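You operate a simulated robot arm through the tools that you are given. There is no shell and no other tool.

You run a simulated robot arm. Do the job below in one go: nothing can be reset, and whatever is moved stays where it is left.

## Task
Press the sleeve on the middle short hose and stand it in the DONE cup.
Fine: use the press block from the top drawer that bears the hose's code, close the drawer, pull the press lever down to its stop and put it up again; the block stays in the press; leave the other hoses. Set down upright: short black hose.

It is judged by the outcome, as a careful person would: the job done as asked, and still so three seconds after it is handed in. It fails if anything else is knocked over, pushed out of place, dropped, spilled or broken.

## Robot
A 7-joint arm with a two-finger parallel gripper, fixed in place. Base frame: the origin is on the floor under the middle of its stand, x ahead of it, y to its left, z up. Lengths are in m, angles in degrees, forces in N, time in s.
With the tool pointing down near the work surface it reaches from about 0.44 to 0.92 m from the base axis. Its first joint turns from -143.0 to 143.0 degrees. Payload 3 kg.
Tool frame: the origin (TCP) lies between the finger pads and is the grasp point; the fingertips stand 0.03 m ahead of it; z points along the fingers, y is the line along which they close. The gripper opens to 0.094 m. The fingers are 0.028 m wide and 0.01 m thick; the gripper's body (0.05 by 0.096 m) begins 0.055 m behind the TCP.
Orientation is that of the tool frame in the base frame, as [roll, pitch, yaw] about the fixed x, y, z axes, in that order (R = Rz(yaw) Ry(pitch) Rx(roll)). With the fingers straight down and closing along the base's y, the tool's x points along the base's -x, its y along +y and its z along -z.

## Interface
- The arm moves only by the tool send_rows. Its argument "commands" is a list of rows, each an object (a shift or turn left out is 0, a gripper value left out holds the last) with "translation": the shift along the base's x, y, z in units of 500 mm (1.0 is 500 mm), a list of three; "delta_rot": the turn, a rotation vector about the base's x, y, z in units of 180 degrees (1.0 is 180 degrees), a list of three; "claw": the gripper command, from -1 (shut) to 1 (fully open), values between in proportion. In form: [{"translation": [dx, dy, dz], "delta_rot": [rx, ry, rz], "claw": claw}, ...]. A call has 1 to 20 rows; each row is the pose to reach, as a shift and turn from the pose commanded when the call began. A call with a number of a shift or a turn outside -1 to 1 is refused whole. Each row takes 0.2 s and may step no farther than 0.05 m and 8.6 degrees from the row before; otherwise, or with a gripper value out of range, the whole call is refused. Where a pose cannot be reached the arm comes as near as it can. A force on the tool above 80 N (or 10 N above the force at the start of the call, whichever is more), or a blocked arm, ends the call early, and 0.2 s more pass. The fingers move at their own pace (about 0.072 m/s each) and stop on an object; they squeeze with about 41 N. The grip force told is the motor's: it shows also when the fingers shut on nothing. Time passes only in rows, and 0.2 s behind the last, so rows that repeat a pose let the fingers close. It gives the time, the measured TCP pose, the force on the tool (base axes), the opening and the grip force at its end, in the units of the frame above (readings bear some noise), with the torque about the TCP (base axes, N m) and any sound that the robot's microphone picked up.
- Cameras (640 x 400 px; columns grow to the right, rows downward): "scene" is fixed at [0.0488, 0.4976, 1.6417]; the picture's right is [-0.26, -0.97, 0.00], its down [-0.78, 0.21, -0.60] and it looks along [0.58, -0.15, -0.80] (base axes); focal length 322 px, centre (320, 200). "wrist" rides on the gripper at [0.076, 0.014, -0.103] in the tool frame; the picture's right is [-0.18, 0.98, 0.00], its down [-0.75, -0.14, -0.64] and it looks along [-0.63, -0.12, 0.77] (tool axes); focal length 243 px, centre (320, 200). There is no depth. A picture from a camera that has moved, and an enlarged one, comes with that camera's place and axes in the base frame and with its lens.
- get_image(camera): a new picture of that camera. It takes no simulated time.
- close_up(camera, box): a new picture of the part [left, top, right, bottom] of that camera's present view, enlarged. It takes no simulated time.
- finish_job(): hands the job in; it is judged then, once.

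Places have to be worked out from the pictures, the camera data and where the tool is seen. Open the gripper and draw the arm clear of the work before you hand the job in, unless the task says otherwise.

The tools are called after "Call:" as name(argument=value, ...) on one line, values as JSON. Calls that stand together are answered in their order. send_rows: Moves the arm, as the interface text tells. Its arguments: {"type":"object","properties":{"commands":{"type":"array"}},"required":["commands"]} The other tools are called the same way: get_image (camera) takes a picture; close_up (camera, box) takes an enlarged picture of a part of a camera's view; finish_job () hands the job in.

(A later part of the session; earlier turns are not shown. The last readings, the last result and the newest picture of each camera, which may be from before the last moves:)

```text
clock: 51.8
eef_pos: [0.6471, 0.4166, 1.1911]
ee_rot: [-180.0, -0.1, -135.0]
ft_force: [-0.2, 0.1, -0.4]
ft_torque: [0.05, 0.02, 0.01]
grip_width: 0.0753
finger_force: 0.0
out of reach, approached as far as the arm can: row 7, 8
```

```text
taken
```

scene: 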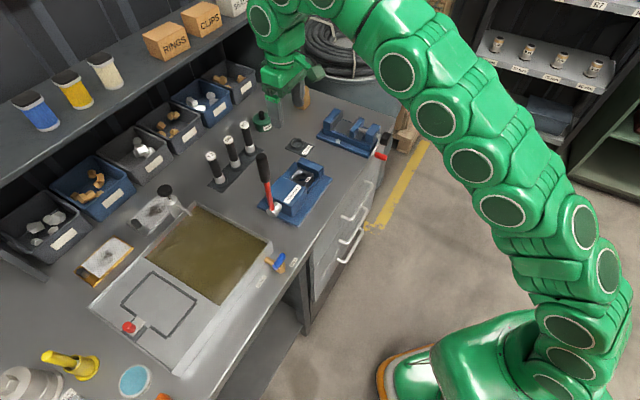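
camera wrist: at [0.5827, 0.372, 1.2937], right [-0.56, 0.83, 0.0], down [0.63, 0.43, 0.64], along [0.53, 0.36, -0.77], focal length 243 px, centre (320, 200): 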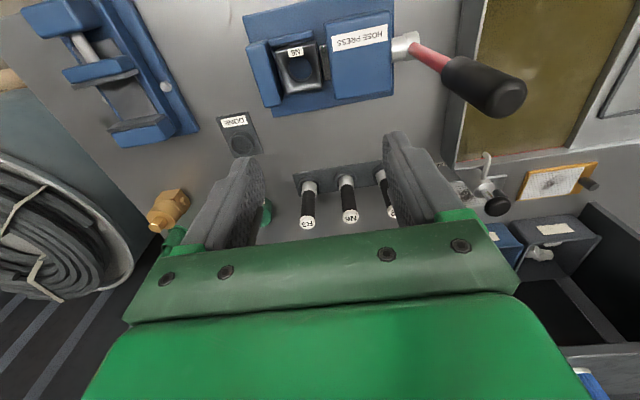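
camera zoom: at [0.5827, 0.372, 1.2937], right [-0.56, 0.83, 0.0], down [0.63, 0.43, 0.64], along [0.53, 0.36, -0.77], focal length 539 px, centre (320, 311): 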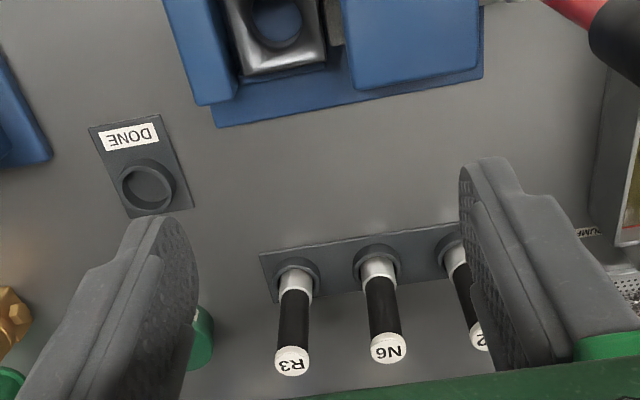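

From two views N6 stands at u≈0.959, v≈0.149, with its top z≈1.004, the black part about z 0.925–0.99, and the sleeve below. That is beyond vertical reach, so I'll tilt the tool 25° outward, closing along v, and approach along the tool axis.

Call:
send_rows(commands=[{"translation": [0.02, 0.03, -0.03], "delta_rot": [0.0327, -0.0327, 0], "claw": 0.1}, {"translation": [0.05, 0.065, -0.07], "delta_rot": [0.0655, -0.0655, 0], "claw": 0.1}, {"translation": [0.08, 0.105, -0.11], "delta_rot": [0.0982, -0.0982, 0], "claw": 0.1}, {"translation": [0.115, 0.147, -0.15], "delta_rot": [0.0982, -0.0982, 0], "claw": 0.1}, {"translation": [0.147, 0.1867, -0.182], "delta_rot": [0.0982, -0.0982, 0], "claw": 0.1}, {"translation": [0.147, 0.1867, -0.182], "delta_rot": [0.0982, -0.0982, 0], "claw": 0.1}])

Call:
get_image(camera="wrist")

Call:
close_up(camera="wrist", box=[220, 40, 420, 240])

Call:
get_image(camera="scene")

```text
clock: 53.2
eef_pos: [0.7175, 0.5098, 1.0969]
ee_rot: [179.9, 25.0, -135.0]
ft_force: [-0.7, 0.2, 0.6]
ft_torque: [-0.01, 0.03, 0.02]
grip_width: 0.0516
finger_force: 0.0
```

```text
taken
camera wrist: at [0.6283, 0.4409, 1.158], right [-0.58, 0.81, 0.08], down [0.39, 0.19, 0.9], along [0.72, 0.55, -0.43], focal length 243 px, centre (320, 200)
```

wrist: 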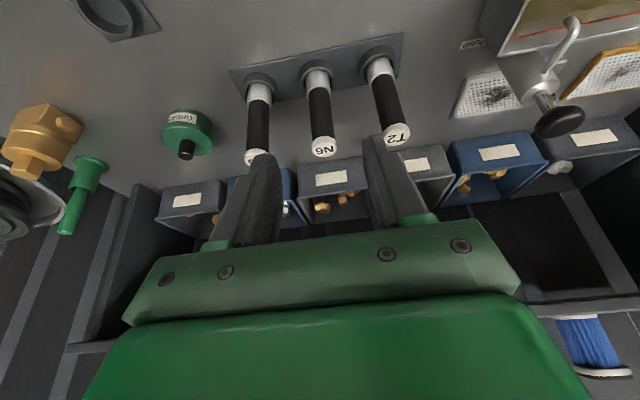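

```text
2.00 times, centred on (320, 140) of wrist
camera zoom: at [0.6283, 0.4409, 1.158], right [-0.58, 0.81, 0.08], down [0.39, 0.19, 0.9], along [0.72, 0.55, -0.43], focal length 485 px, centre (320, 320)
```

zoom: 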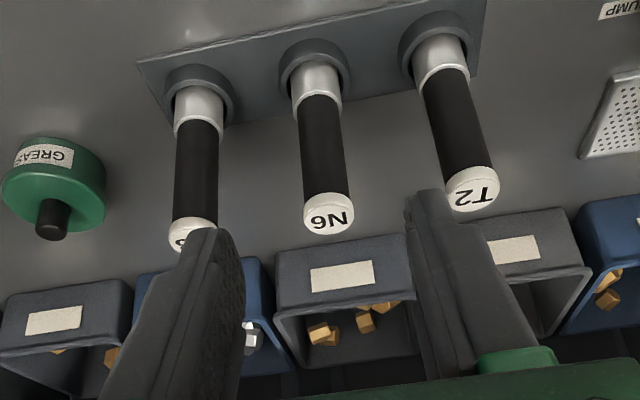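

```text
taken
```

scene: 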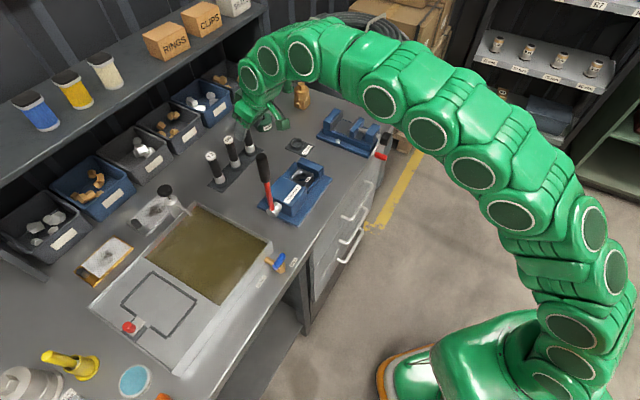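

From here N6 is confirmed at u≈0.957, v≈0.149. I advance to the pre-grasp point and then along the tool axis so the open fingers straddle the black part.

Call:
send_rows(commands=[{"translation": [0.034, 0.03, -0.041]}, {"translation": [0.069, 0.062, -0.082]}, {"translation": [0.084, 0.077, -0.128]}, {"translation": [0.099, 0.092, -0.173]}, {"translation": [0.099, 0.092, -0.173]}])

Call:
get_image(camera="wrist")

Call:
close_up(camera="scene", box=[190, 60, 310, 200])

```text
clock: 54.4
eef_pos: [0.7685, 0.5546, 1.0092]
ee_rot: [180.0, 25.0, -135.0]
ft_force: [-1.0, -0.5, 0.1]
ft_torque: [0.05, 0.01, -0.02]
grip_width: 0.0516
finger_force: 0.1
```

```text
taken
camera wrist: at [0.6795, 0.4855, 1.0709], right [-0.58, 0.81, 0.08], down [0.39, 0.19, 0.9], along [0.72, 0.55, -0.43], focal length 243 px, centre (320, 200)
```

wrist: 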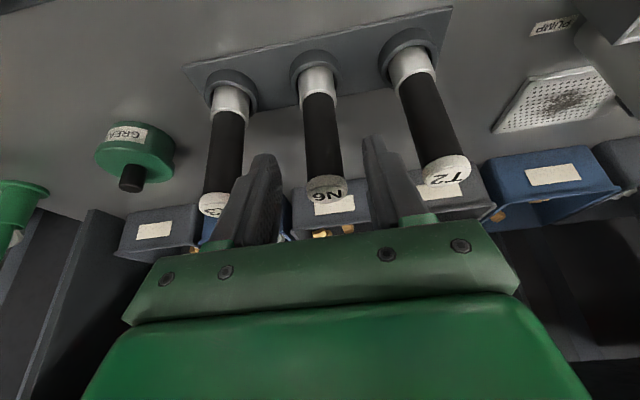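

```text
2.86 times, centred on (250, 130) of scene
camera zoom: at [0.0488, 0.4976, 1.6417], right [-0.26, -0.97, 0.0], down [-0.78, 0.21, -0.6], along [0.58, -0.15, -0.8], focal length 921 px, centre (520, 400)
```

zoom: 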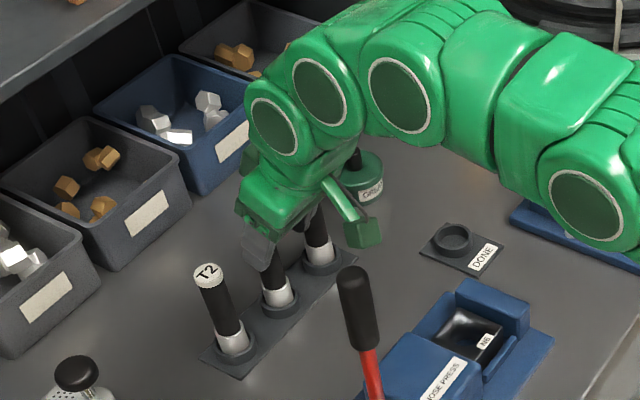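

N6 is now centred between the fingers. I finish the approach along the axis, about 5 cm, and then check.

Call:
send_rows(commands=[{"translation": [0.0137, 0.0165, -0.046]}, {"translation": [0.0274, 0.0331, -0.0924]}, {"translation": [0.0274, 0.0331, -0.0924]}])

Call:
get_image(camera="wrist")

Call:
close_up(camera="scene", box=[190, 60, 310, 200])

```text
clock: 55.2
eef_pos: [0.7825, 0.5723, 0.9594]
ee_rot: [-180.0, 25.0, -135.0]
ft_force: [0.8, -0.3, 0.0]
ft_torque: [0.02, 0.03, -0.01]
grip_width: 0.0518
finger_force: 0.1
```

```text
taken
camera wrist: at [0.6937, 0.5021, 1.0211], right [-0.58, 0.81, 0.08], down [0.39, 0.19, 0.9], along [0.72, 0.55, -0.43], focal length 243 px, centre (320, 200)
```

wrist: 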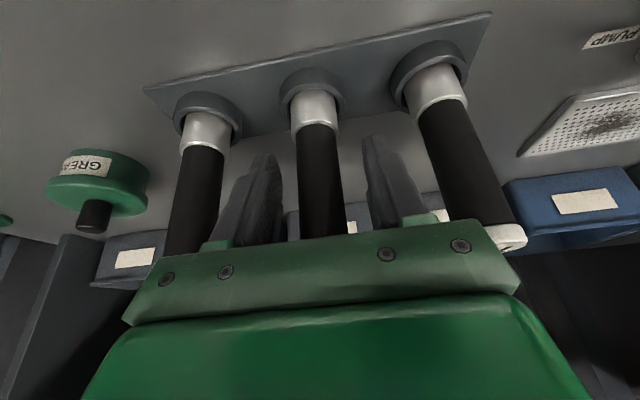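

```text
2.86 times, centred on (250, 130) of scene
camera zoom: at [0.0488, 0.4976, 1.6417], right [-0.26, -0.97, 0.0], down [-0.78, 0.21, -0.6], along [0.58, -0.15, -0.8], focal length 921 px, centre (520, 400)
```

zoom: 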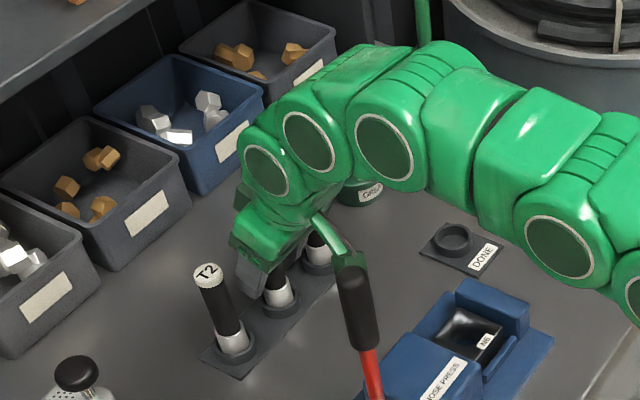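

The hose is centred between the pads at mid-height of its black part. I close the gripper and hold.

Call:
send_rows(commands=[{"translation": [0, 0, 0], "claw": -1}, {"translation": [0, 0, 0], "claw": -1}, {"translation": [0, 0, 0], "claw": -1}, {"translation": [0, 0, 0], "claw": -1}])

Call:
get_image(camera="wrist")

```text
clock: 56.2
eef_pos: [0.7825, 0.572, 0.9597]
ee_rot: [180.0, 25.0, -135.0]
ft_force: [0.2, 0.4, 1.2]
ft_torque: [0.01, -0.04, 0.0]
grip_width: 0.0304
finger_force: 40.8
```

```text
taken
camera wrist: at [0.6936, 0.502, 1.0211], right [-0.58, 0.81, 0.08], down [0.39, 0.19, 0.9], along [0.72, 0.55, -0.43], focal length 243 px, centre (320, 200)
```

wrist: 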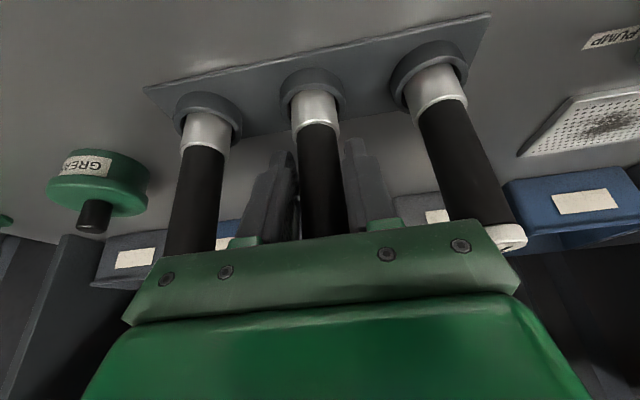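

Width reads 0.030, which may be the white cap rather than the black hose. I'll look closely at where the pads touch.

Call:
close_up(camera="wrist", box=[250, 60, 400, 240])

Call:
close_up(camera="scene", box=[230, 100, 290, 180])

```text
2.22 times, centred on (325, 150) of wrist
camera zoom: at [0.6936, 0.502, 1.0211], right [-0.58, 0.81, 0.08], down [0.39, 0.19, 0.9], along [0.72, 0.55, -0.43], focal length 539 px, centre (309, 311)
```

zoom: 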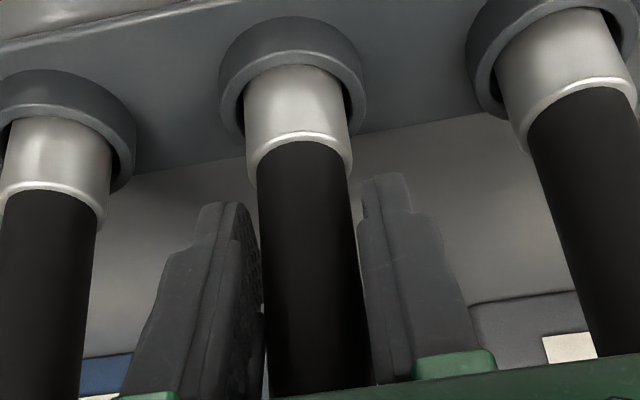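

```text
5.00 times, centred on (260, 140) of scene
camera zoom: at [0.0488, 0.4976, 1.6417], right [-0.26, -0.97, 0.0], down [-0.78, 0.21, -0.6], along [0.58, -0.15, -0.8], focal length 1612 px, centre (620, 500)
```

zoom: 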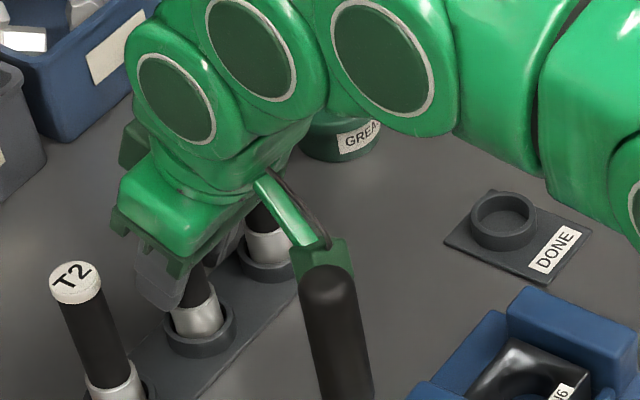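

The pads touch only the wider white cap, and right at the finger edge, so this hold is not secure. I'll reopen and regrip 25 mm higher, with the cap well inside the pads.

Call:
send_rows(commands=[{"translation": [0, 0, 0], "claw": 0.1}, {"translation": [0, 0, 0], "claw": 0.1}, {"translation": [0, 0, 0.02], "claw": 0.1}, {"translation": [0, 0, 0.05], "claw": 0.1}, {"translation": [0, 0, 0.05], "claw": 0.1}])

Call:
get_image(camera="wrist")

```text
clock: 57.4
eef_pos: [0.783, 0.572, 0.9855]
ee_rot: [180.0, 25.1, -135.0]
ft_force: [-0.4, 0.3, 0.0]
ft_torque: [-0.02, 0.03, -0.01]
grip_width: 0.0515
finger_force: 0.1
```

```text
taken
camera wrist: at [0.6926, 0.5029, 1.0472], right [-0.58, 0.81, 0.08], down [0.39, 0.19, 0.9], along [0.72, 0.55, -0.43], focal length 243 px, centre (320, 200)
```

wrist: 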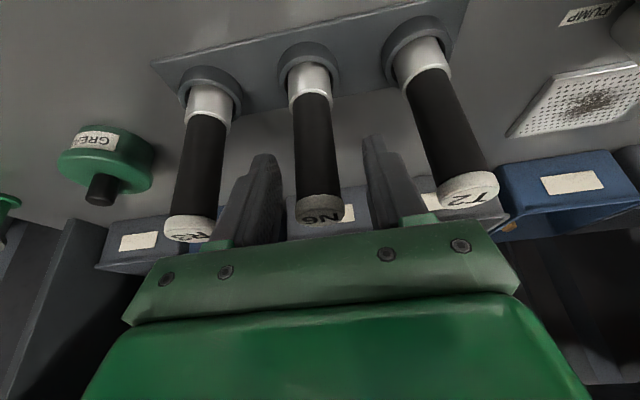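

The cap is now between the pads near the TCP. I close on it and check.

Call:
send_rows(commands=[{"translation": [0, 0, 0], "claw": -1}, {"translation": [0, 0, 0], "claw": -1}, {"translation": [0, 0, 0], "claw": -1}, {"translation": [0, 0, 0], "claw": -1}])

Call:
close_up(camera="wrist", box=[230, 60, 410, 240])

```text
clock: 58.4
eef_pos: [0.7811, 0.5737, 0.985]
ee_rot: [-180.0, 25.1, -135.0]
ft_force: [-0.4, -0.3, 0.1]
ft_torque: [-0.05, -0.03, 0.01]
grip_width: 0.0303
finger_force: 40.5
```

```text
2.22 times, centred on (320, 150) of wrist
camera zoom: at [0.6927, 0.5029, 1.0472], right [-0.58, 0.81, 0.08], down [0.39, 0.19, 0.9], along [0.72, 0.55, -0.43], focal length 539 px, centre (320, 311)
```

zoom: 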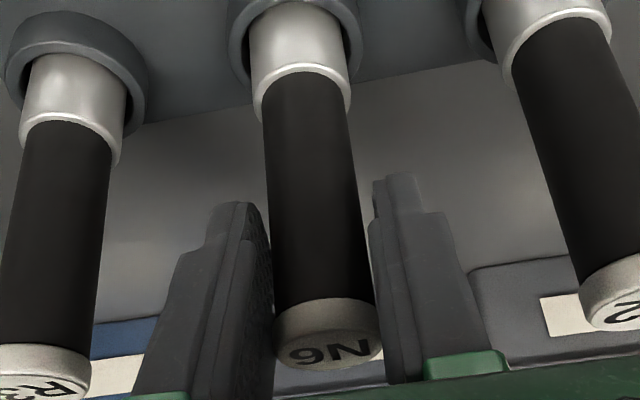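

The pads now grip the cap squarely at 0.030 m with 40 N. I lift straight up 3 cm out of its cup and check how the hose hangs.

Call:
send_rows(commands=[{"translation": [0, 0, 0.02]}, {"translation": [0, 0, 0.04]}, {"translation": [0, 0, 0.06]}, {"translation": [0, 0, 0.06]}])

Call:
close_up(camera="wrist", box=[200, 0, 440, 240])

Call:
close_up(camera="scene", box=[190, 80, 290, 200])

```text
clock: 59.4
eef_pos: [0.7813, 0.5716, 1.0151]
ee_rot: [-180.0, 24.9, -135.0]
ft_force: [-0.8, -0.9, -1.6]
ft_torque: [-0.02, 0.02, 0.01]
grip_width: 0.0304
finger_force: 40.8
```

```text
1.67 times, centred on (320, 120) of wrist
camera zoom: at [0.6932, 0.5019, 1.0775], right [-0.58, 0.81, 0.08], down [0.39, 0.19, 0.9], along [0.72, 0.55, -0.43], focal length 404 px, centre (320, 333)
```

zoom: 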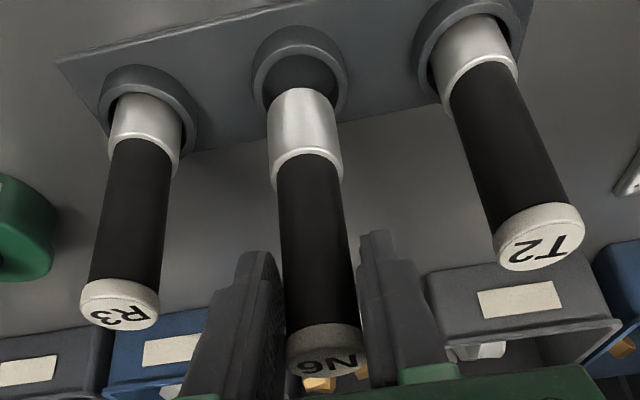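

```text
3.33 times, centred on (240, 140) of scene
camera zoom: at [0.0488, 0.4976, 1.6417], right [-0.26, -0.97, 0.0], down [-0.78, 0.21, -0.6], along [0.58, -0.15, -0.8], focal length 1075 px, centre (587, 400)
```

zoom: 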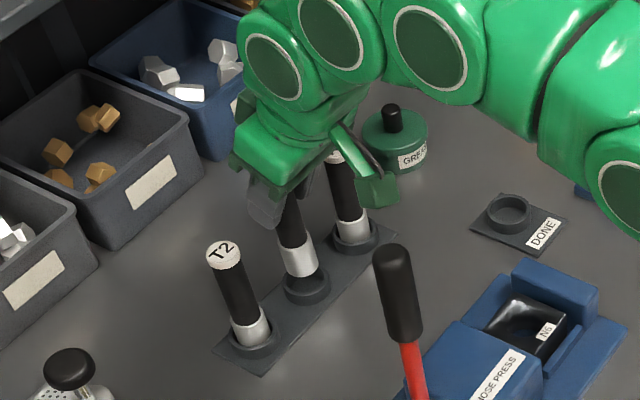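

The hose is out of its cup and hangs vertical, weighing about 1.6 N. I carry it slowly back and over the press block, keeping its lower end above the housing.

Call:
send_rows(commands=[{"translation": [-0.02, -0.02, 0.03]}, {"translation": [-0.05, -0.05, 0.06]}, {"translation": [-0.08, -0.08, 0.09]}, {"translation": [-0.105, -0.127, 0.1]}, {"translation": [-0.131, -0.174, 0.11]}, {"translation": [-0.157, -0.22, 0.12]}, {"translation": [-0.182, -0.267, 0.13]}, {"translation": [-0.208, -0.314, 0.13]}, {"translation": [-0.2334, -0.3606, 0.13]}, {"translation": [-0.2334, -0.3606, 0.13]}, {"translation": [-0.2334, -0.3606, 0.13]}])

Call:
get_image(camera="wrist")

Call:
close_up(camera="wrist", box=[220, 0, 420, 240])

Call:
get_image(camera="scene")

Call:
close_up(camera="scene", box=[240, 80, 360, 220])

```text
clock: 61.8
eef_pos: [0.6635, 0.3943, 1.0815]
ee_rot: [180.0, 24.9, -135.1]
ft_force: [0.3, -0.2, -2.3]
ft_torque: [-0.05, 0.0, -0.03]
grip_width: 0.0303
finger_force: 40.9
```

```text
taken
camera wrist: at [0.5741, 0.3235, 1.1429], right [-0.58, 0.81, 0.08], down [0.39, 0.19, 0.9], along [0.72, 0.55, -0.43], focal length 243 px, centre (320, 200)
```

wrist: 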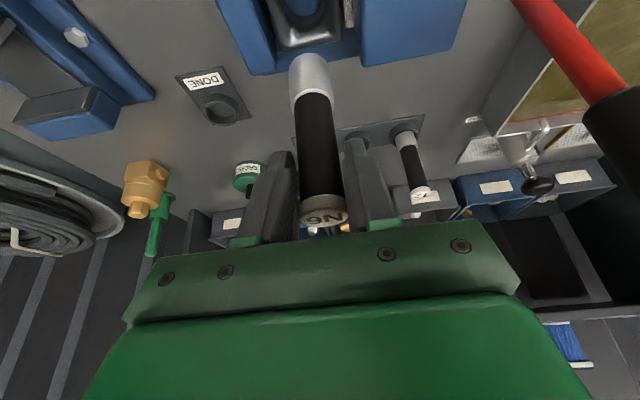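

```text
1.67 times, centred on (320, 120) of wrist
camera zoom: at [0.5741, 0.3235, 1.1429], right [-0.58, 0.81, 0.08], down [0.39, 0.19, 0.9], along [0.72, 0.55, -0.43], focal length 404 px, centre (320, 333)
```

zoom: 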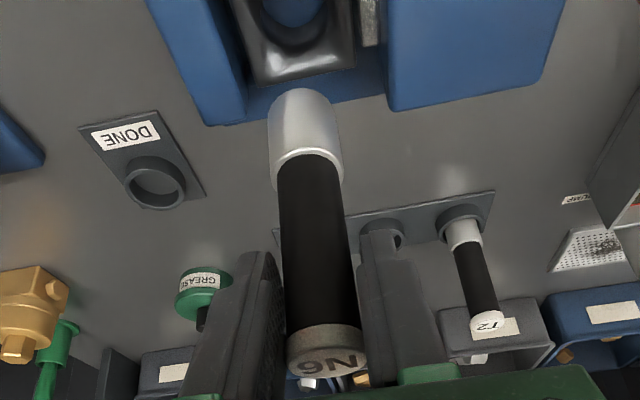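

```text
taken
```

scene: 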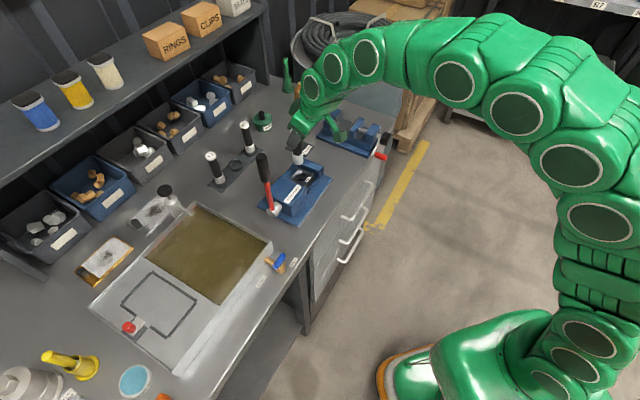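

```text
2.86 times, centred on (300, 150) of scene
camera zoom: at [0.0488, 0.4976, 1.6417], right [-0.26, -0.97, 0.0], down [-0.78, 0.21, -0.6], along [0.58, -0.15, -0.8], focal length 921 px, centre (377, 343)
```

zoom: 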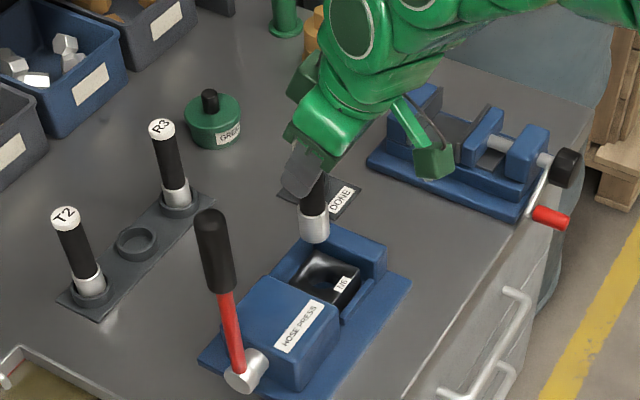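

The hose hangs over the block. I'll enlarge the lower end and the bore to compare their positions.

Call:
close_up(camera="wrist", box=[250, 0, 370, 110])

Call:
close_up(camera="scene", box=[280, 130, 330, 200])

```text
3.64 times, centred on (310, 55) of wrist
camera zoom: at [0.5741, 0.3235, 1.1429], right [-0.58, 0.81, 0.08], down [0.39, 0.19, 0.9], along [0.72, 0.55, -0.43], focal length 882 px, centre (356, 727)
```

zoom: 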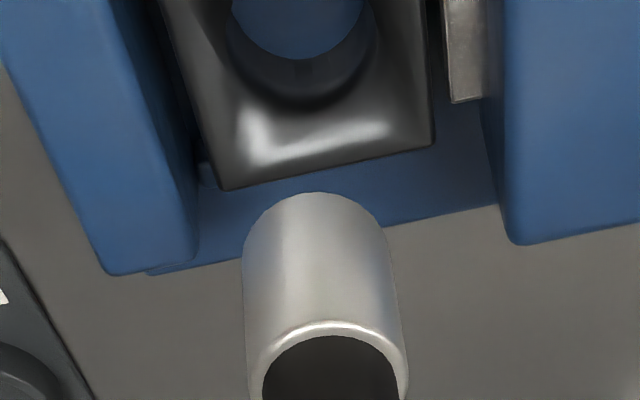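

```text
5.71 times, centred on (305, 165) of scene
camera zoom: at [0.0488, 0.4976, 1.6417], right [-0.26, -0.97, 0.0], down [-0.78, 0.21, -0.6], along [0.58, -0.15, -0.8], focal length 1843 px, centre (406, 400)
```

zoom: 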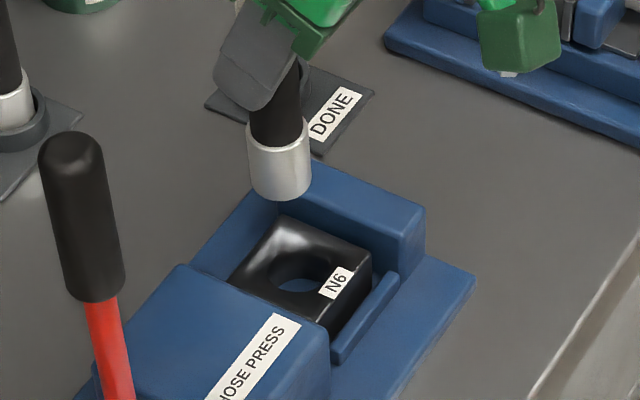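

I measure the bore centre at u≈0.748, v≈0.1925 and the hose axis at u≈0.751, v≈0.1895. I shift by (−3, +3) mm and lower until the sleeve is just above the block.

Call:
send_rows(commands=[{"translation": [0, -0.0085, 0]}, {"translation": [0, -0.0085, -0.04]}, {"translation": [0, -0.0085, -0.08]}, {"translation": [0, -0.0085, -0.112]}, {"translation": [0, -0.0085, -0.112]}])

Call:
close_up(camera="wrist", box=[240, 0, 400, 240])

Call:
close_up(camera="scene", box=[275, 130, 335, 210])

```text
clock: 63.0
eef_pos: [0.6644, 0.386, 1.0241]
ee_rot: [-179.9, 25.1, -135.0]
ft_force: [0.0, -0.4, -1.4]
ft_torque: [-0.01, 0.03, 0.0]
grip_width: 0.0305
finger_force: 41.5
```

```text
1.67 times, centred on (320, 120) of wrist
camera zoom: at [0.5756, 0.317, 1.086], right [-0.58, 0.81, 0.08], down [0.39, 0.19, 0.9], along [0.72, 0.55, -0.43], focal length 404 px, centre (320, 333)
```

zoom: 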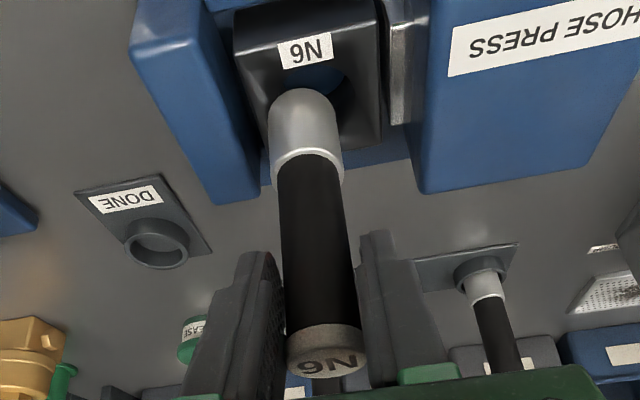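

```text
5.00 times, centred on (305, 170) of scene
camera zoom: at [0.0488, 0.4976, 1.6417], right [-0.26, -0.97, 0.0], down [-0.78, 0.21, -0.6], along [0.58, -0.15, -0.8], focal length 1612 px, centre (395, 350)
```

zoom: 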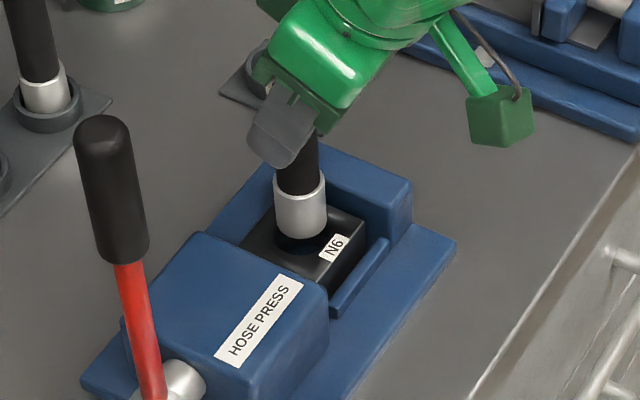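

Call:
close_up(camera="wrist", box=[265, 10, 365, 120])

Call:
close_up(camera="scene", box=[285, 150, 325, 200])

```text
3.64 times, centred on (315, 65) of wrist
camera zoom: at [0.5756, 0.317, 1.086], right [-0.58, 0.81, 0.08], down [0.39, 0.19, 0.9], along [0.72, 0.55, -0.43], focal length 882 px, centre (338, 691)
```

zoom: 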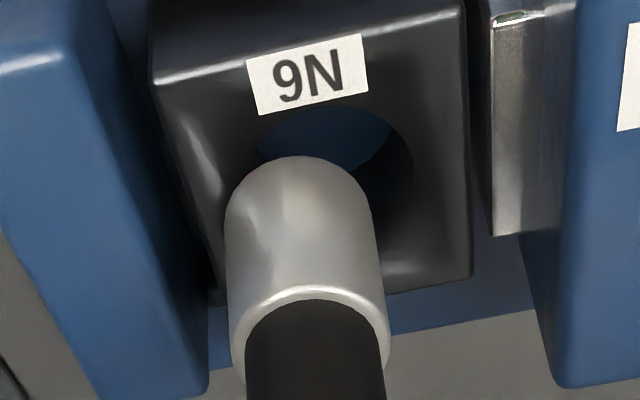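

```text
8.00 times, centred on (305, 175) of scene
camera zoom: at [0.0488, 0.4976, 1.6417], right [-0.26, -0.97, 0.0], down [-0.78, 0.21, -0.6], along [0.58, -0.15, -0.8], focal length 2580 px, centre (440, 400)
```

zoom: 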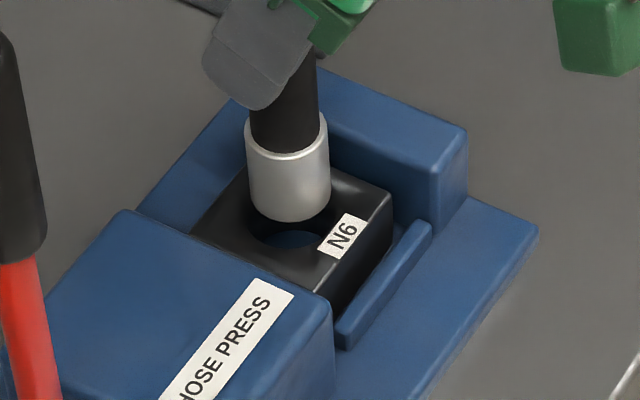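

Comparing both views, the hose should move about 4.5 mm in −v to centre over the bore. I apply that and lower gently into the funnel, watching the forces.

Call:
send_rows(commands=[{"translation": [-0.0064, 0.0064, 0]}, {"translation": [-0.0064, 0.0064, 0]}, {"translation": [-0.0064, 0.0064, -0.012]}, {"translation": [-0.0064, 0.0064, -0.024]}, {"translation": [-0.0064, 0.0064, -0.024]}])

Call:
close_up(camera="wrist", box=[265, 10, 365, 120])

Call:
close_up(camera="scene", box=[285, 150, 325, 200])

```text
clock: 64.2
eef_pos: [0.6619, 0.39, 1.0144]
ee_rot: [-179.9, 25.2, -134.9]
ft_force: [-0.7, -0.7, 42.7]
ft_torque: [0.37, -0.39, 0.02]
grip_width: 0.0304
finger_force: 41.5
```

```text
3.64 times, centred on (315, 65) of wrist
camera zoom: at [0.573, 0.3211, 1.075], right [-0.58, 0.81, 0.08], down [0.39, 0.19, 0.9], along [0.72, 0.55, -0.42], focal length 882 px, centre (338, 691)
```

zoom: 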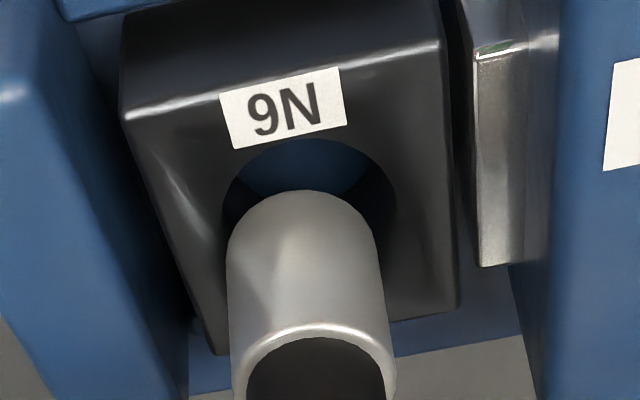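

```text
8.00 times, centred on (305, 175) of scene
camera zoom: at [0.0488, 0.4976, 1.6417], right [-0.26, -0.97, 0.0], down [-0.78, 0.21, -0.6], along [0.58, -0.15, -0.8], focal length 2580 px, centre (440, 400)
```

zoom: 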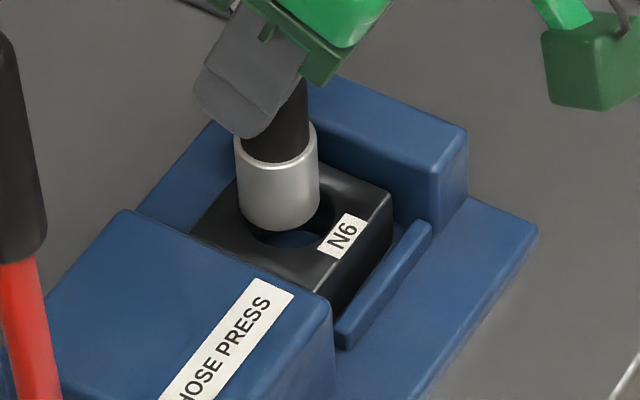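

Contact of 42 N with the torque centred at +u means the sleeve's far edge sits on the funnel's +u side. I raise it off, re-check how it hangs, and correct toward −u.

Call:
send_rows(commands=[{"translation": [0, 0, 0.02]}, {"translation": [-0.0085, -0.0085, 0.04]}, {"translation": [-0.0085, -0.0085, 0.04]}, {"translation": [-0.0085, -0.0085, 0.04]}])

Call:
close_up(camera="wrist", box=[240, 0, 400, 240])

Call:
close_up(camera="wrist", box=[265, 0, 365, 110])

Call:
close_up(camera="scene", box=[280, 145, 325, 200])

```text
clock: 65.2
eef_pos: [0.6583, 0.3857, 1.0313]
ee_rot: [-180.0, 25.0, -135.0]
ft_force: [0.2, -0.8, -1.3]
ft_torque: [-0.01, 0.04, 0.02]
grip_width: 0.0301
finger_force: 40.9
```

```text
1.67 times, centred on (320, 120) of wrist
camera zoom: at [0.5696, 0.3167, 1.0934], right [-0.58, 0.81, 0.08], down [0.39, 0.19, 0.9], along [0.72, 0.55, -0.43], focal length 404 px, centre (320, 333)
```

zoom: 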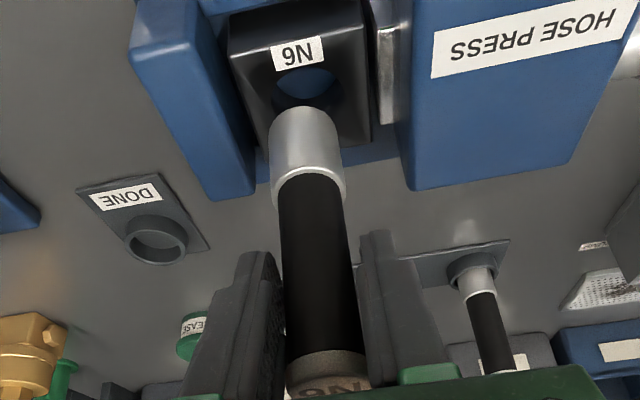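

```text
3.64 times, centred on (315, 55) of wrist
camera zoom: at [0.5696, 0.3167, 1.0934], right [-0.58, 0.81, 0.08], down [0.39, 0.19, 0.9], along [0.72, 0.55, -0.43], focal length 882 px, centre (338, 727)
```

zoom: 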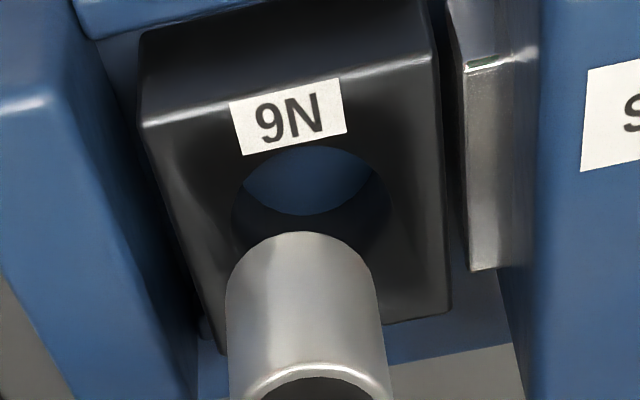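

```text
7.27 times, centred on (302, 172) of scene
camera zoom: at [0.0488, 0.4976, 1.6417], right [-0.26, -0.97, 0.0], down [-0.78, 0.21, -0.6], along [0.58, -0.15, -0.8], focal length 2345 px, centre (447, 400)
```

zoom: 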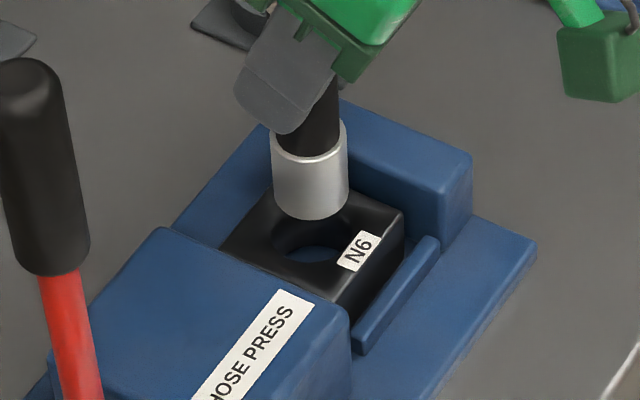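

The hose slid a little in the grip but hangs straight, and in both views it now lies over the block centre. I lower again in small increments with force checks.

Call:
send_rows(commands=[{"translation": [0, 0, -0.02]}, {"translation": [0, 0, -0.036]}, {"translation": [0, 0, -0.036]}])

Call:
close_up(camera="scene", box=[280, 145, 325, 200])

Call:
close_up(camera="wrist", box=[265, 0, 365, 110])

```text
clock: 66.0
eef_pos: [0.6583, 0.3877, 1.0145]
ee_rot: [-180.0, 25.1, -135.0]
ft_force: [0.4, -0.1, -1.4]
ft_torque: [-0.03, 0.02, -0.02]
grip_width: 0.0304
finger_force: 41.3
```

```text
7.27 times, centred on (302, 172) of scene
camera zoom: at [0.0488, 0.4976, 1.6417], right [-0.26, -0.97, 0.0], down [-0.78, 0.21, -0.6], along [0.58, -0.15, -0.8], focal length 2345 px, centre (447, 400)
```

zoom: 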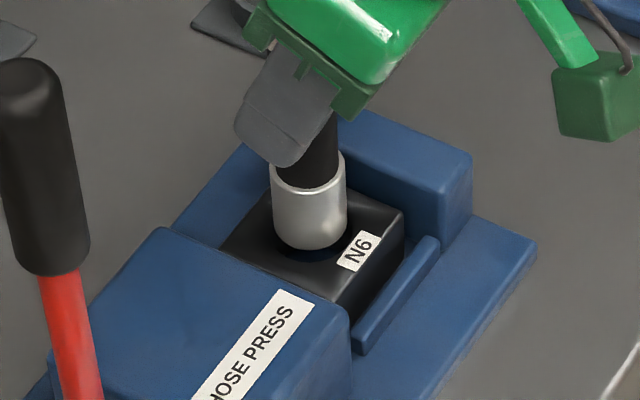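

```text
3.64 times, centred on (315, 55) of wrist
camera zoom: at [0.5692, 0.3179, 1.0757], right [-0.58, 0.81, 0.08], down [0.39, 0.19, 0.9], along [0.72, 0.55, -0.43], focal length 882 px, centre (338, 727)
```

zoom: 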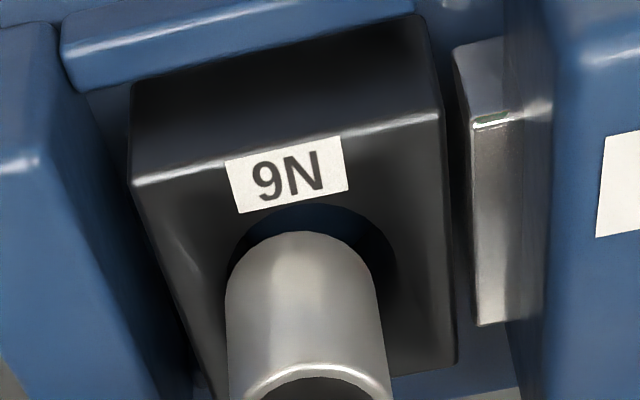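

No contact yet, and the sleeve looks nearly concentric with the bore. I go down 4 mm more and read force and torque.

Call:
send_rows(commands=[{"translation": [0, 0, -0.008]}, {"translation": [0, 0, -0.008]}])

```text
clock: 66.6
eef_pos: [0.658, 0.3882, 1.013]
ee_rot: [-179.9, 25.3, -134.9]
ft_force: [-6.2, 1.9, 39.9]
ft_torque: [-0.04, -0.04, 0.08]
grip_width: 0.0303
finger_force: 41.4
```

The contact torque puts the touch point on the +v side, about one sleeve radius out, so the hose must go a few mm toward −v. I raise slightly, shift (+2 mm u, −4 mm v) and try again.

Call:
send_rows(commands=[{"translation": [0, 0, 0.012]}, {"translation": [-0.0028, 0.0085, 0.012]}, {"translation": [-0.0028, 0.0085, 0.012]}, {"translation": [-0.0028, 0.0085, 0.006]}, {"translation": [-0.0028, 0.0085, 0.0]}, {"translation": [-0.0028, 0.0085, 0.0]}])

Call:
close_up(camera="wrist", box=[265, 0, 365, 110])

Call:
close_up(camera="scene", box=[280, 145, 325, 200])

```text
clock: 68.0
eef_pos: [0.6573, 0.3892, 1.0128]
ee_rot: [-179.9, 25.3, -135.0]
ft_force: [-5.4, -5.5, 42.8]
ft_torque: [0.32, -0.25, 0.01]
grip_width: 0.0303
finger_force: 41.0
```

```text
3.64 times, centred on (315, 55) of wrist
camera zoom: at [0.5683, 0.3204, 1.074], right [-0.58, 0.81, 0.08], down [0.39, 0.19, 0.9], along [0.72, 0.55, -0.42], focal length 882 px, centre (338, 727)
```

zoom: 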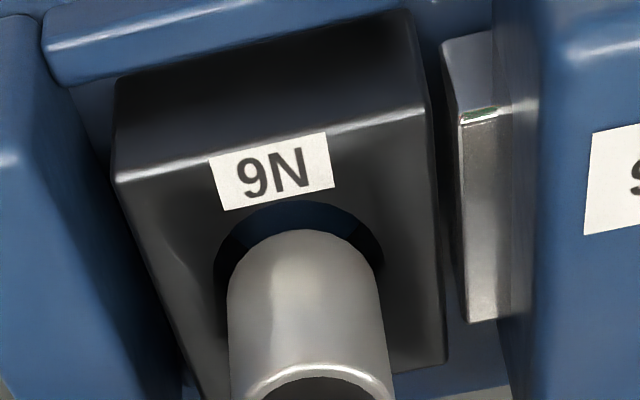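

```text
7.27 times, centred on (302, 172) of scene
camera zoom: at [0.0488, 0.4976, 1.6417], right [-0.26, -0.97, 0.0], down [-0.78, 0.21, -0.6], along [0.58, -0.15, -0.8], focal length 2345 px, centre (447, 400)
```

zoom: 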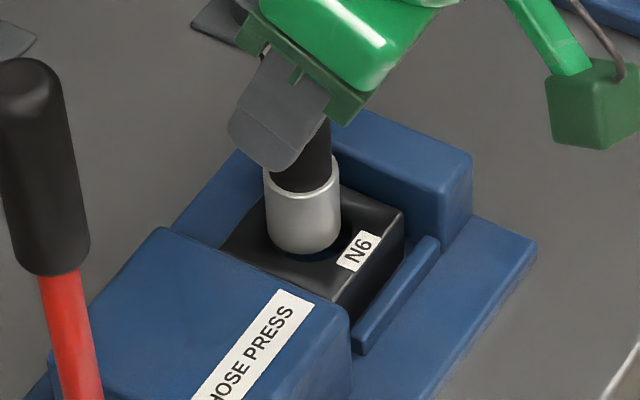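

Now the sleeve is centred in v, and the remaining contact is on the +u side. I lift a few mm, shift about 3 mm toward −u and 1.5 mm +v, and lower again.

Call:
send_rows(commands=[{"translation": [0, 0, 0.012]}, {"translation": [-0.0021, -0.0064, 0.012]}, {"translation": [-0.0021, -0.0064, 0.012]}, {"translation": [-0.0021, -0.0064, 0.004]}, {"translation": [-0.0021, -0.0064, 0.0]}, {"translation": [-0.0021, -0.0064, 0.0]}])

Call:
close_up(camera="wrist", box=[265, 0, 365, 110])

Call:
close_up(camera="scene", box=[280, 145, 325, 200])

```text
clock: 69.4
eef_pos: [0.6563, 0.386, 1.0116]
ee_rot: [-179.9, 25.0, -135.0]
ft_force: [-0.1, 0.1, -1.1]
ft_torque: [0.03, 0.01, -0.02]
grip_width: 0.0301
finger_force: 41.4
```

```text
3.64 times, centred on (315, 55) of wrist
camera zoom: at [0.5662, 0.3166, 1.0722], right [-0.58, 0.81, 0.08], down [0.39, 0.19, 0.9], along [0.72, 0.55, -0.43], focal length 882 px, centre (338, 727)
```

zoom: 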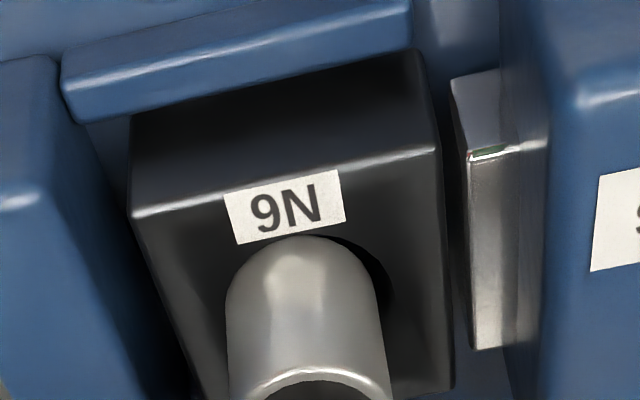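

```text
7.27 times, centred on (302, 172) of scene
camera zoom: at [0.0488, 0.4976, 1.6417], right [-0.26, -0.97, 0.0], down [-0.78, 0.21, -0.6], along [0.58, -0.15, -0.8], focal length 2345 px, centre (447, 400)
```

zoom: 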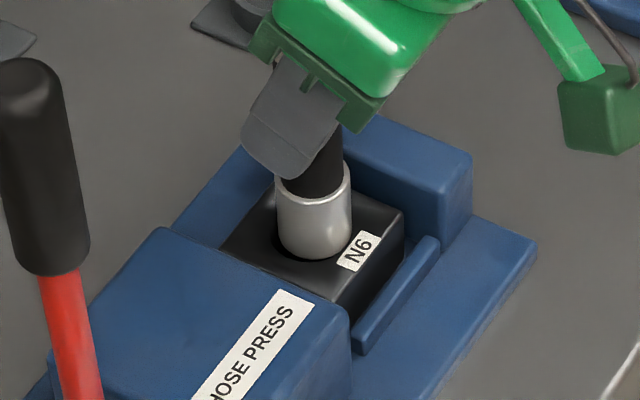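

No contact now, and both views show the sleeve essentially over the bore. I continue down in small steps with a 1 mm −v trim.

Call:
send_rows(commands=[{"translation": [-0.0014, 0.0014, -0.004]}, {"translation": [-0.0014, 0.0014, -0.01]}, {"translation": [-0.0014, 0.0014, -0.01]}])

Call:
close_up(camera="wrist", box=[265, 0, 365, 110])

Call:
close_up(camera="scene", box=[280, 145, 325, 200])

```text
clock: 70.2
eef_pos: [0.656, 0.3881, 1.006]
ee_rot: [-179.9, 25.0, -135.0]
ft_force: [-0.3, 0.0, -1.8]
ft_torque: [-0.02, -0.02, 0.02]
grip_width: 0.0301
finger_force: 40.8
```

```text
3.64 times, centred on (315, 55) of wrist
camera zoom: at [0.5668, 0.3189, 1.0677], right [-0.58, 0.81, 0.08], down [0.39, 0.19, 0.9], along [0.72, 0.55, -0.43], focal length 882 px, centre (338, 727)
```

zoom: 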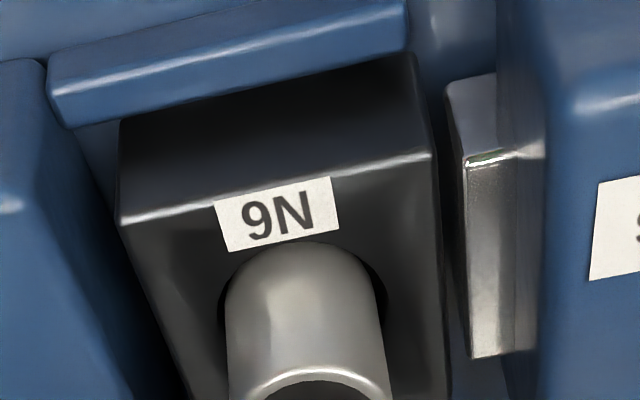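

```text
7.27 times, centred on (302, 172) of scene
camera zoom: at [0.0488, 0.4976, 1.6417], right [-0.26, -0.97, 0.0], down [-0.78, 0.21, -0.6], along [0.58, -0.15, -0.8], focal length 2345 px, centre (447, 400)
```

zoom: 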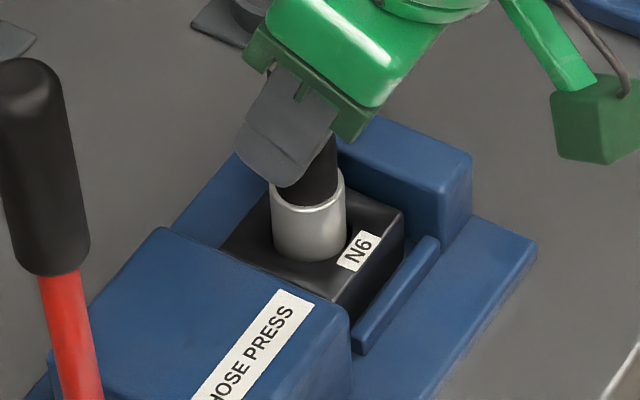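

The sleeve is entering the bore with no side force. I continue lowering in 6 mm steps.

Call:
send_rows(commands=[{"translation": [0, 0, -0.006]}, {"translation": [0, 0, -0.012]}, {"translation": [0, 0, -0.012]}])

Call:
close_up(camera="scene", box=[280, 145, 325, 200])

```text
clock: 71.0
eef_pos: [0.6548, 0.3881, 0.9996]
ee_rot: [179.9, 25.0, -135.0]
ft_force: [-0.6, 0.1, -1.8]
ft_torque: [-0.01, 0.0, 0.04]
grip_width: 0.0307
finger_force: 40.6
```

```text
7.27 times, centred on (302, 172) of scene
camera zoom: at [0.0488, 0.4976, 1.6417], right [-0.26, -0.97, 0.0], down [-0.78, 0.21, -0.6], along [0.58, -0.15, -0.8], focal length 2345 px, centre (447, 400)
```

zoom: 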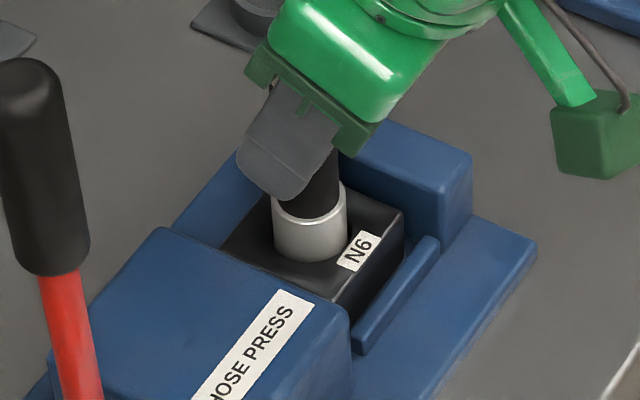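

The sleeve is sinking into the block freely. I keep lowering in small steps toward the floor.

Call:
send_rows(commands=[{"translation": [0, 0, -0.006]}, {"translation": [0, 0, -0.012]}, {"translation": [0, 0, -0.016]}, {"translation": [0, 0, -0.016]}])

Call:
close_up(camera="scene", box=[280, 145, 325, 200])

Call:
get_image(camera="wrist")

```text
clock: 72.0
eef_pos: [0.6549, 0.3886, 0.9918]
ee_rot: [-180.0, 25.0, -135.0]
ft_force: [0.6, -0.3, -0.7]
ft_torque: [0.01, -0.02, 0.01]
grip_width: 0.0302
finger_force: 41.2
```

```text
7.27 times, centred on (302, 172) of scene
camera zoom: at [0.0488, 0.4976, 1.6417], right [-0.26, -0.97, 0.0], down [-0.78, 0.21, -0.6], along [0.58, -0.15, -0.8], focal length 2345 px, centre (447, 400)
```

zoom: 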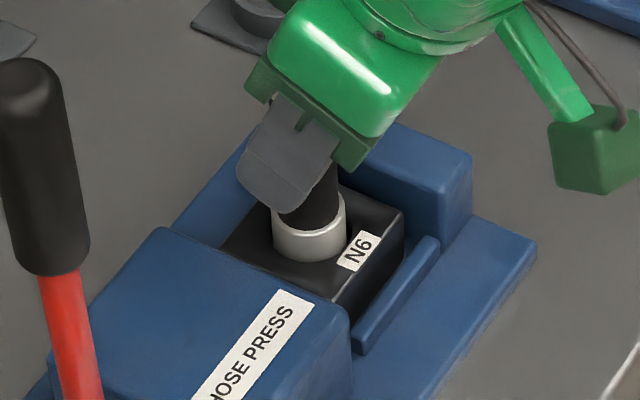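

```text
taken
camera wrist: at [0.566, 0.3193, 1.0538], right [-0.58, 0.81, 0.08], down [0.39, 0.19, 0.9], along [0.72, 0.55, -0.43], focal length 243 px, centre (320, 200)
```

wrist: 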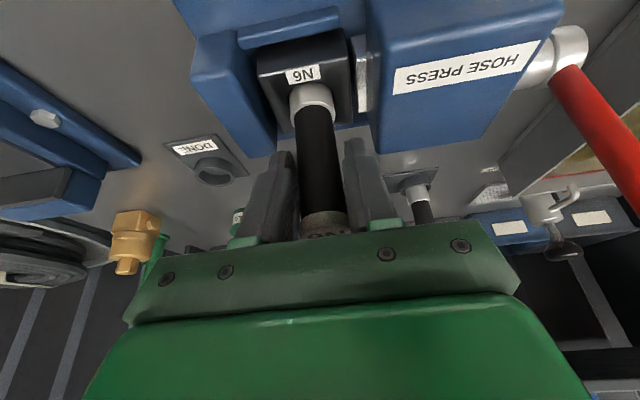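

Weight reading is dropping slightly, so I'm close to the bottom. A few more millimetres.

Call:
send_rows(commands=[{"translation": [0, 0, -0.004]}, {"translation": [0, 0, -0.008]}, {"translation": [0, 0, -0.008]}])

```text
clock: 72.8
eef_pos: [0.6554, 0.3883, 0.9893]
ee_rot: [-180.0, 25.0, -134.9]
ft_force: [-0.5, 0.1, -1.5]
ft_torque: [-0.03, 0.02, 0.0]
grip_width: 0.0304
finger_force: 40.6
```

Call:
send_rows(commands=[{"translation": [0, 0, -0.004]}, {"translation": [0, 0, -0.008]}, {"translation": [0, 0, -0.008]}])

Call:
close_up(camera="scene", box=[280, 145, 325, 200])

```text
clock: 73.6
eef_pos: [0.6555, 0.3876, 0.9841]
ee_rot: [-179.9, 24.9, -135.0]
ft_force: [0.4, 0.6, -1.0]
ft_torque: [0.04, 0.05, 0.0]
grip_width: 0.0305
finger_force: 41.0
```

```text
7.27 times, centred on (302, 172) of scene
camera zoom: at [0.0488, 0.4976, 1.6417], right [-0.26, -0.97, 0.0], down [-0.78, 0.21, -0.6], along [0.58, -0.15, -0.8], focal length 2345 px, centre (447, 400)
```

zoom: 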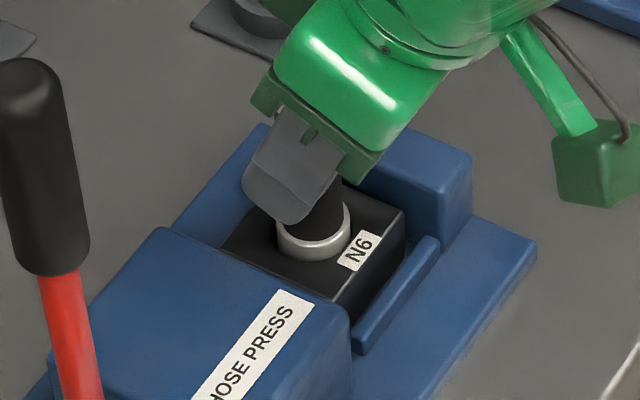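

Still free at TCP z≈0.984, with the sleeve rim nearly level with the block. I keep lowering 3–4 mm at a time.

Call:
send_rows(commands=[{"translation": [0, 0, -0.004]}, {"translation": [0, 0, -0.008]}, {"translation": [0, 0, -0.008]}])

Call:
close_up(camera="scene", box=[280, 145, 325, 200])

Call:
close_up(camera="wrist", box=[230, 30, 400, 240])

```text
clock: 74.4
eef_pos: [0.6559, 0.3876, 0.9833]
ee_rot: [-179.9, 25.4, -135.0]
ft_force: [2.8, 0.8, 42.0]
ft_torque: [0.31, -0.05, 0.21]
grip_width: 0.0308
finger_force: 40.8
```

```text
7.27 times, centred on (302, 172) of scene
camera zoom: at [0.0488, 0.4976, 1.6417], right [-0.26, -0.97, 0.0], down [-0.78, 0.21, -0.6], along [0.58, -0.15, -0.8], focal length 2345 px, centre (447, 400)
```

zoom: 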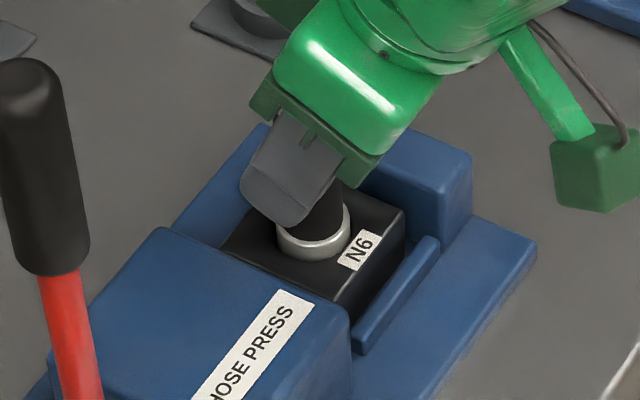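

```text
1.90 times, centred on (315, 135) of wrist
camera zoom: at [0.567, 0.318, 1.0433], right [-0.58, 0.81, 0.08], down [0.39, 0.19, 0.9], along [0.72, 0.55, -0.42], focal length 462 px, centre (330, 324)
```

zoom: 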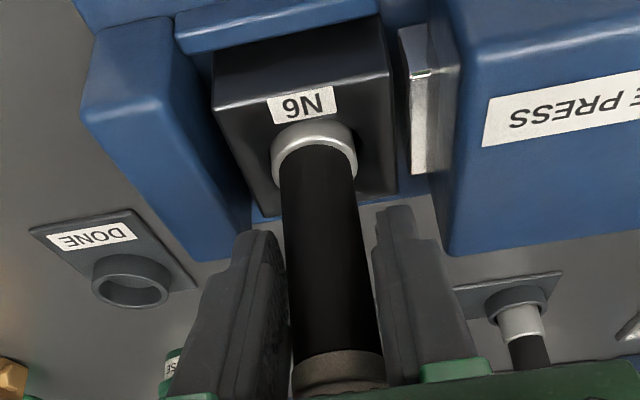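

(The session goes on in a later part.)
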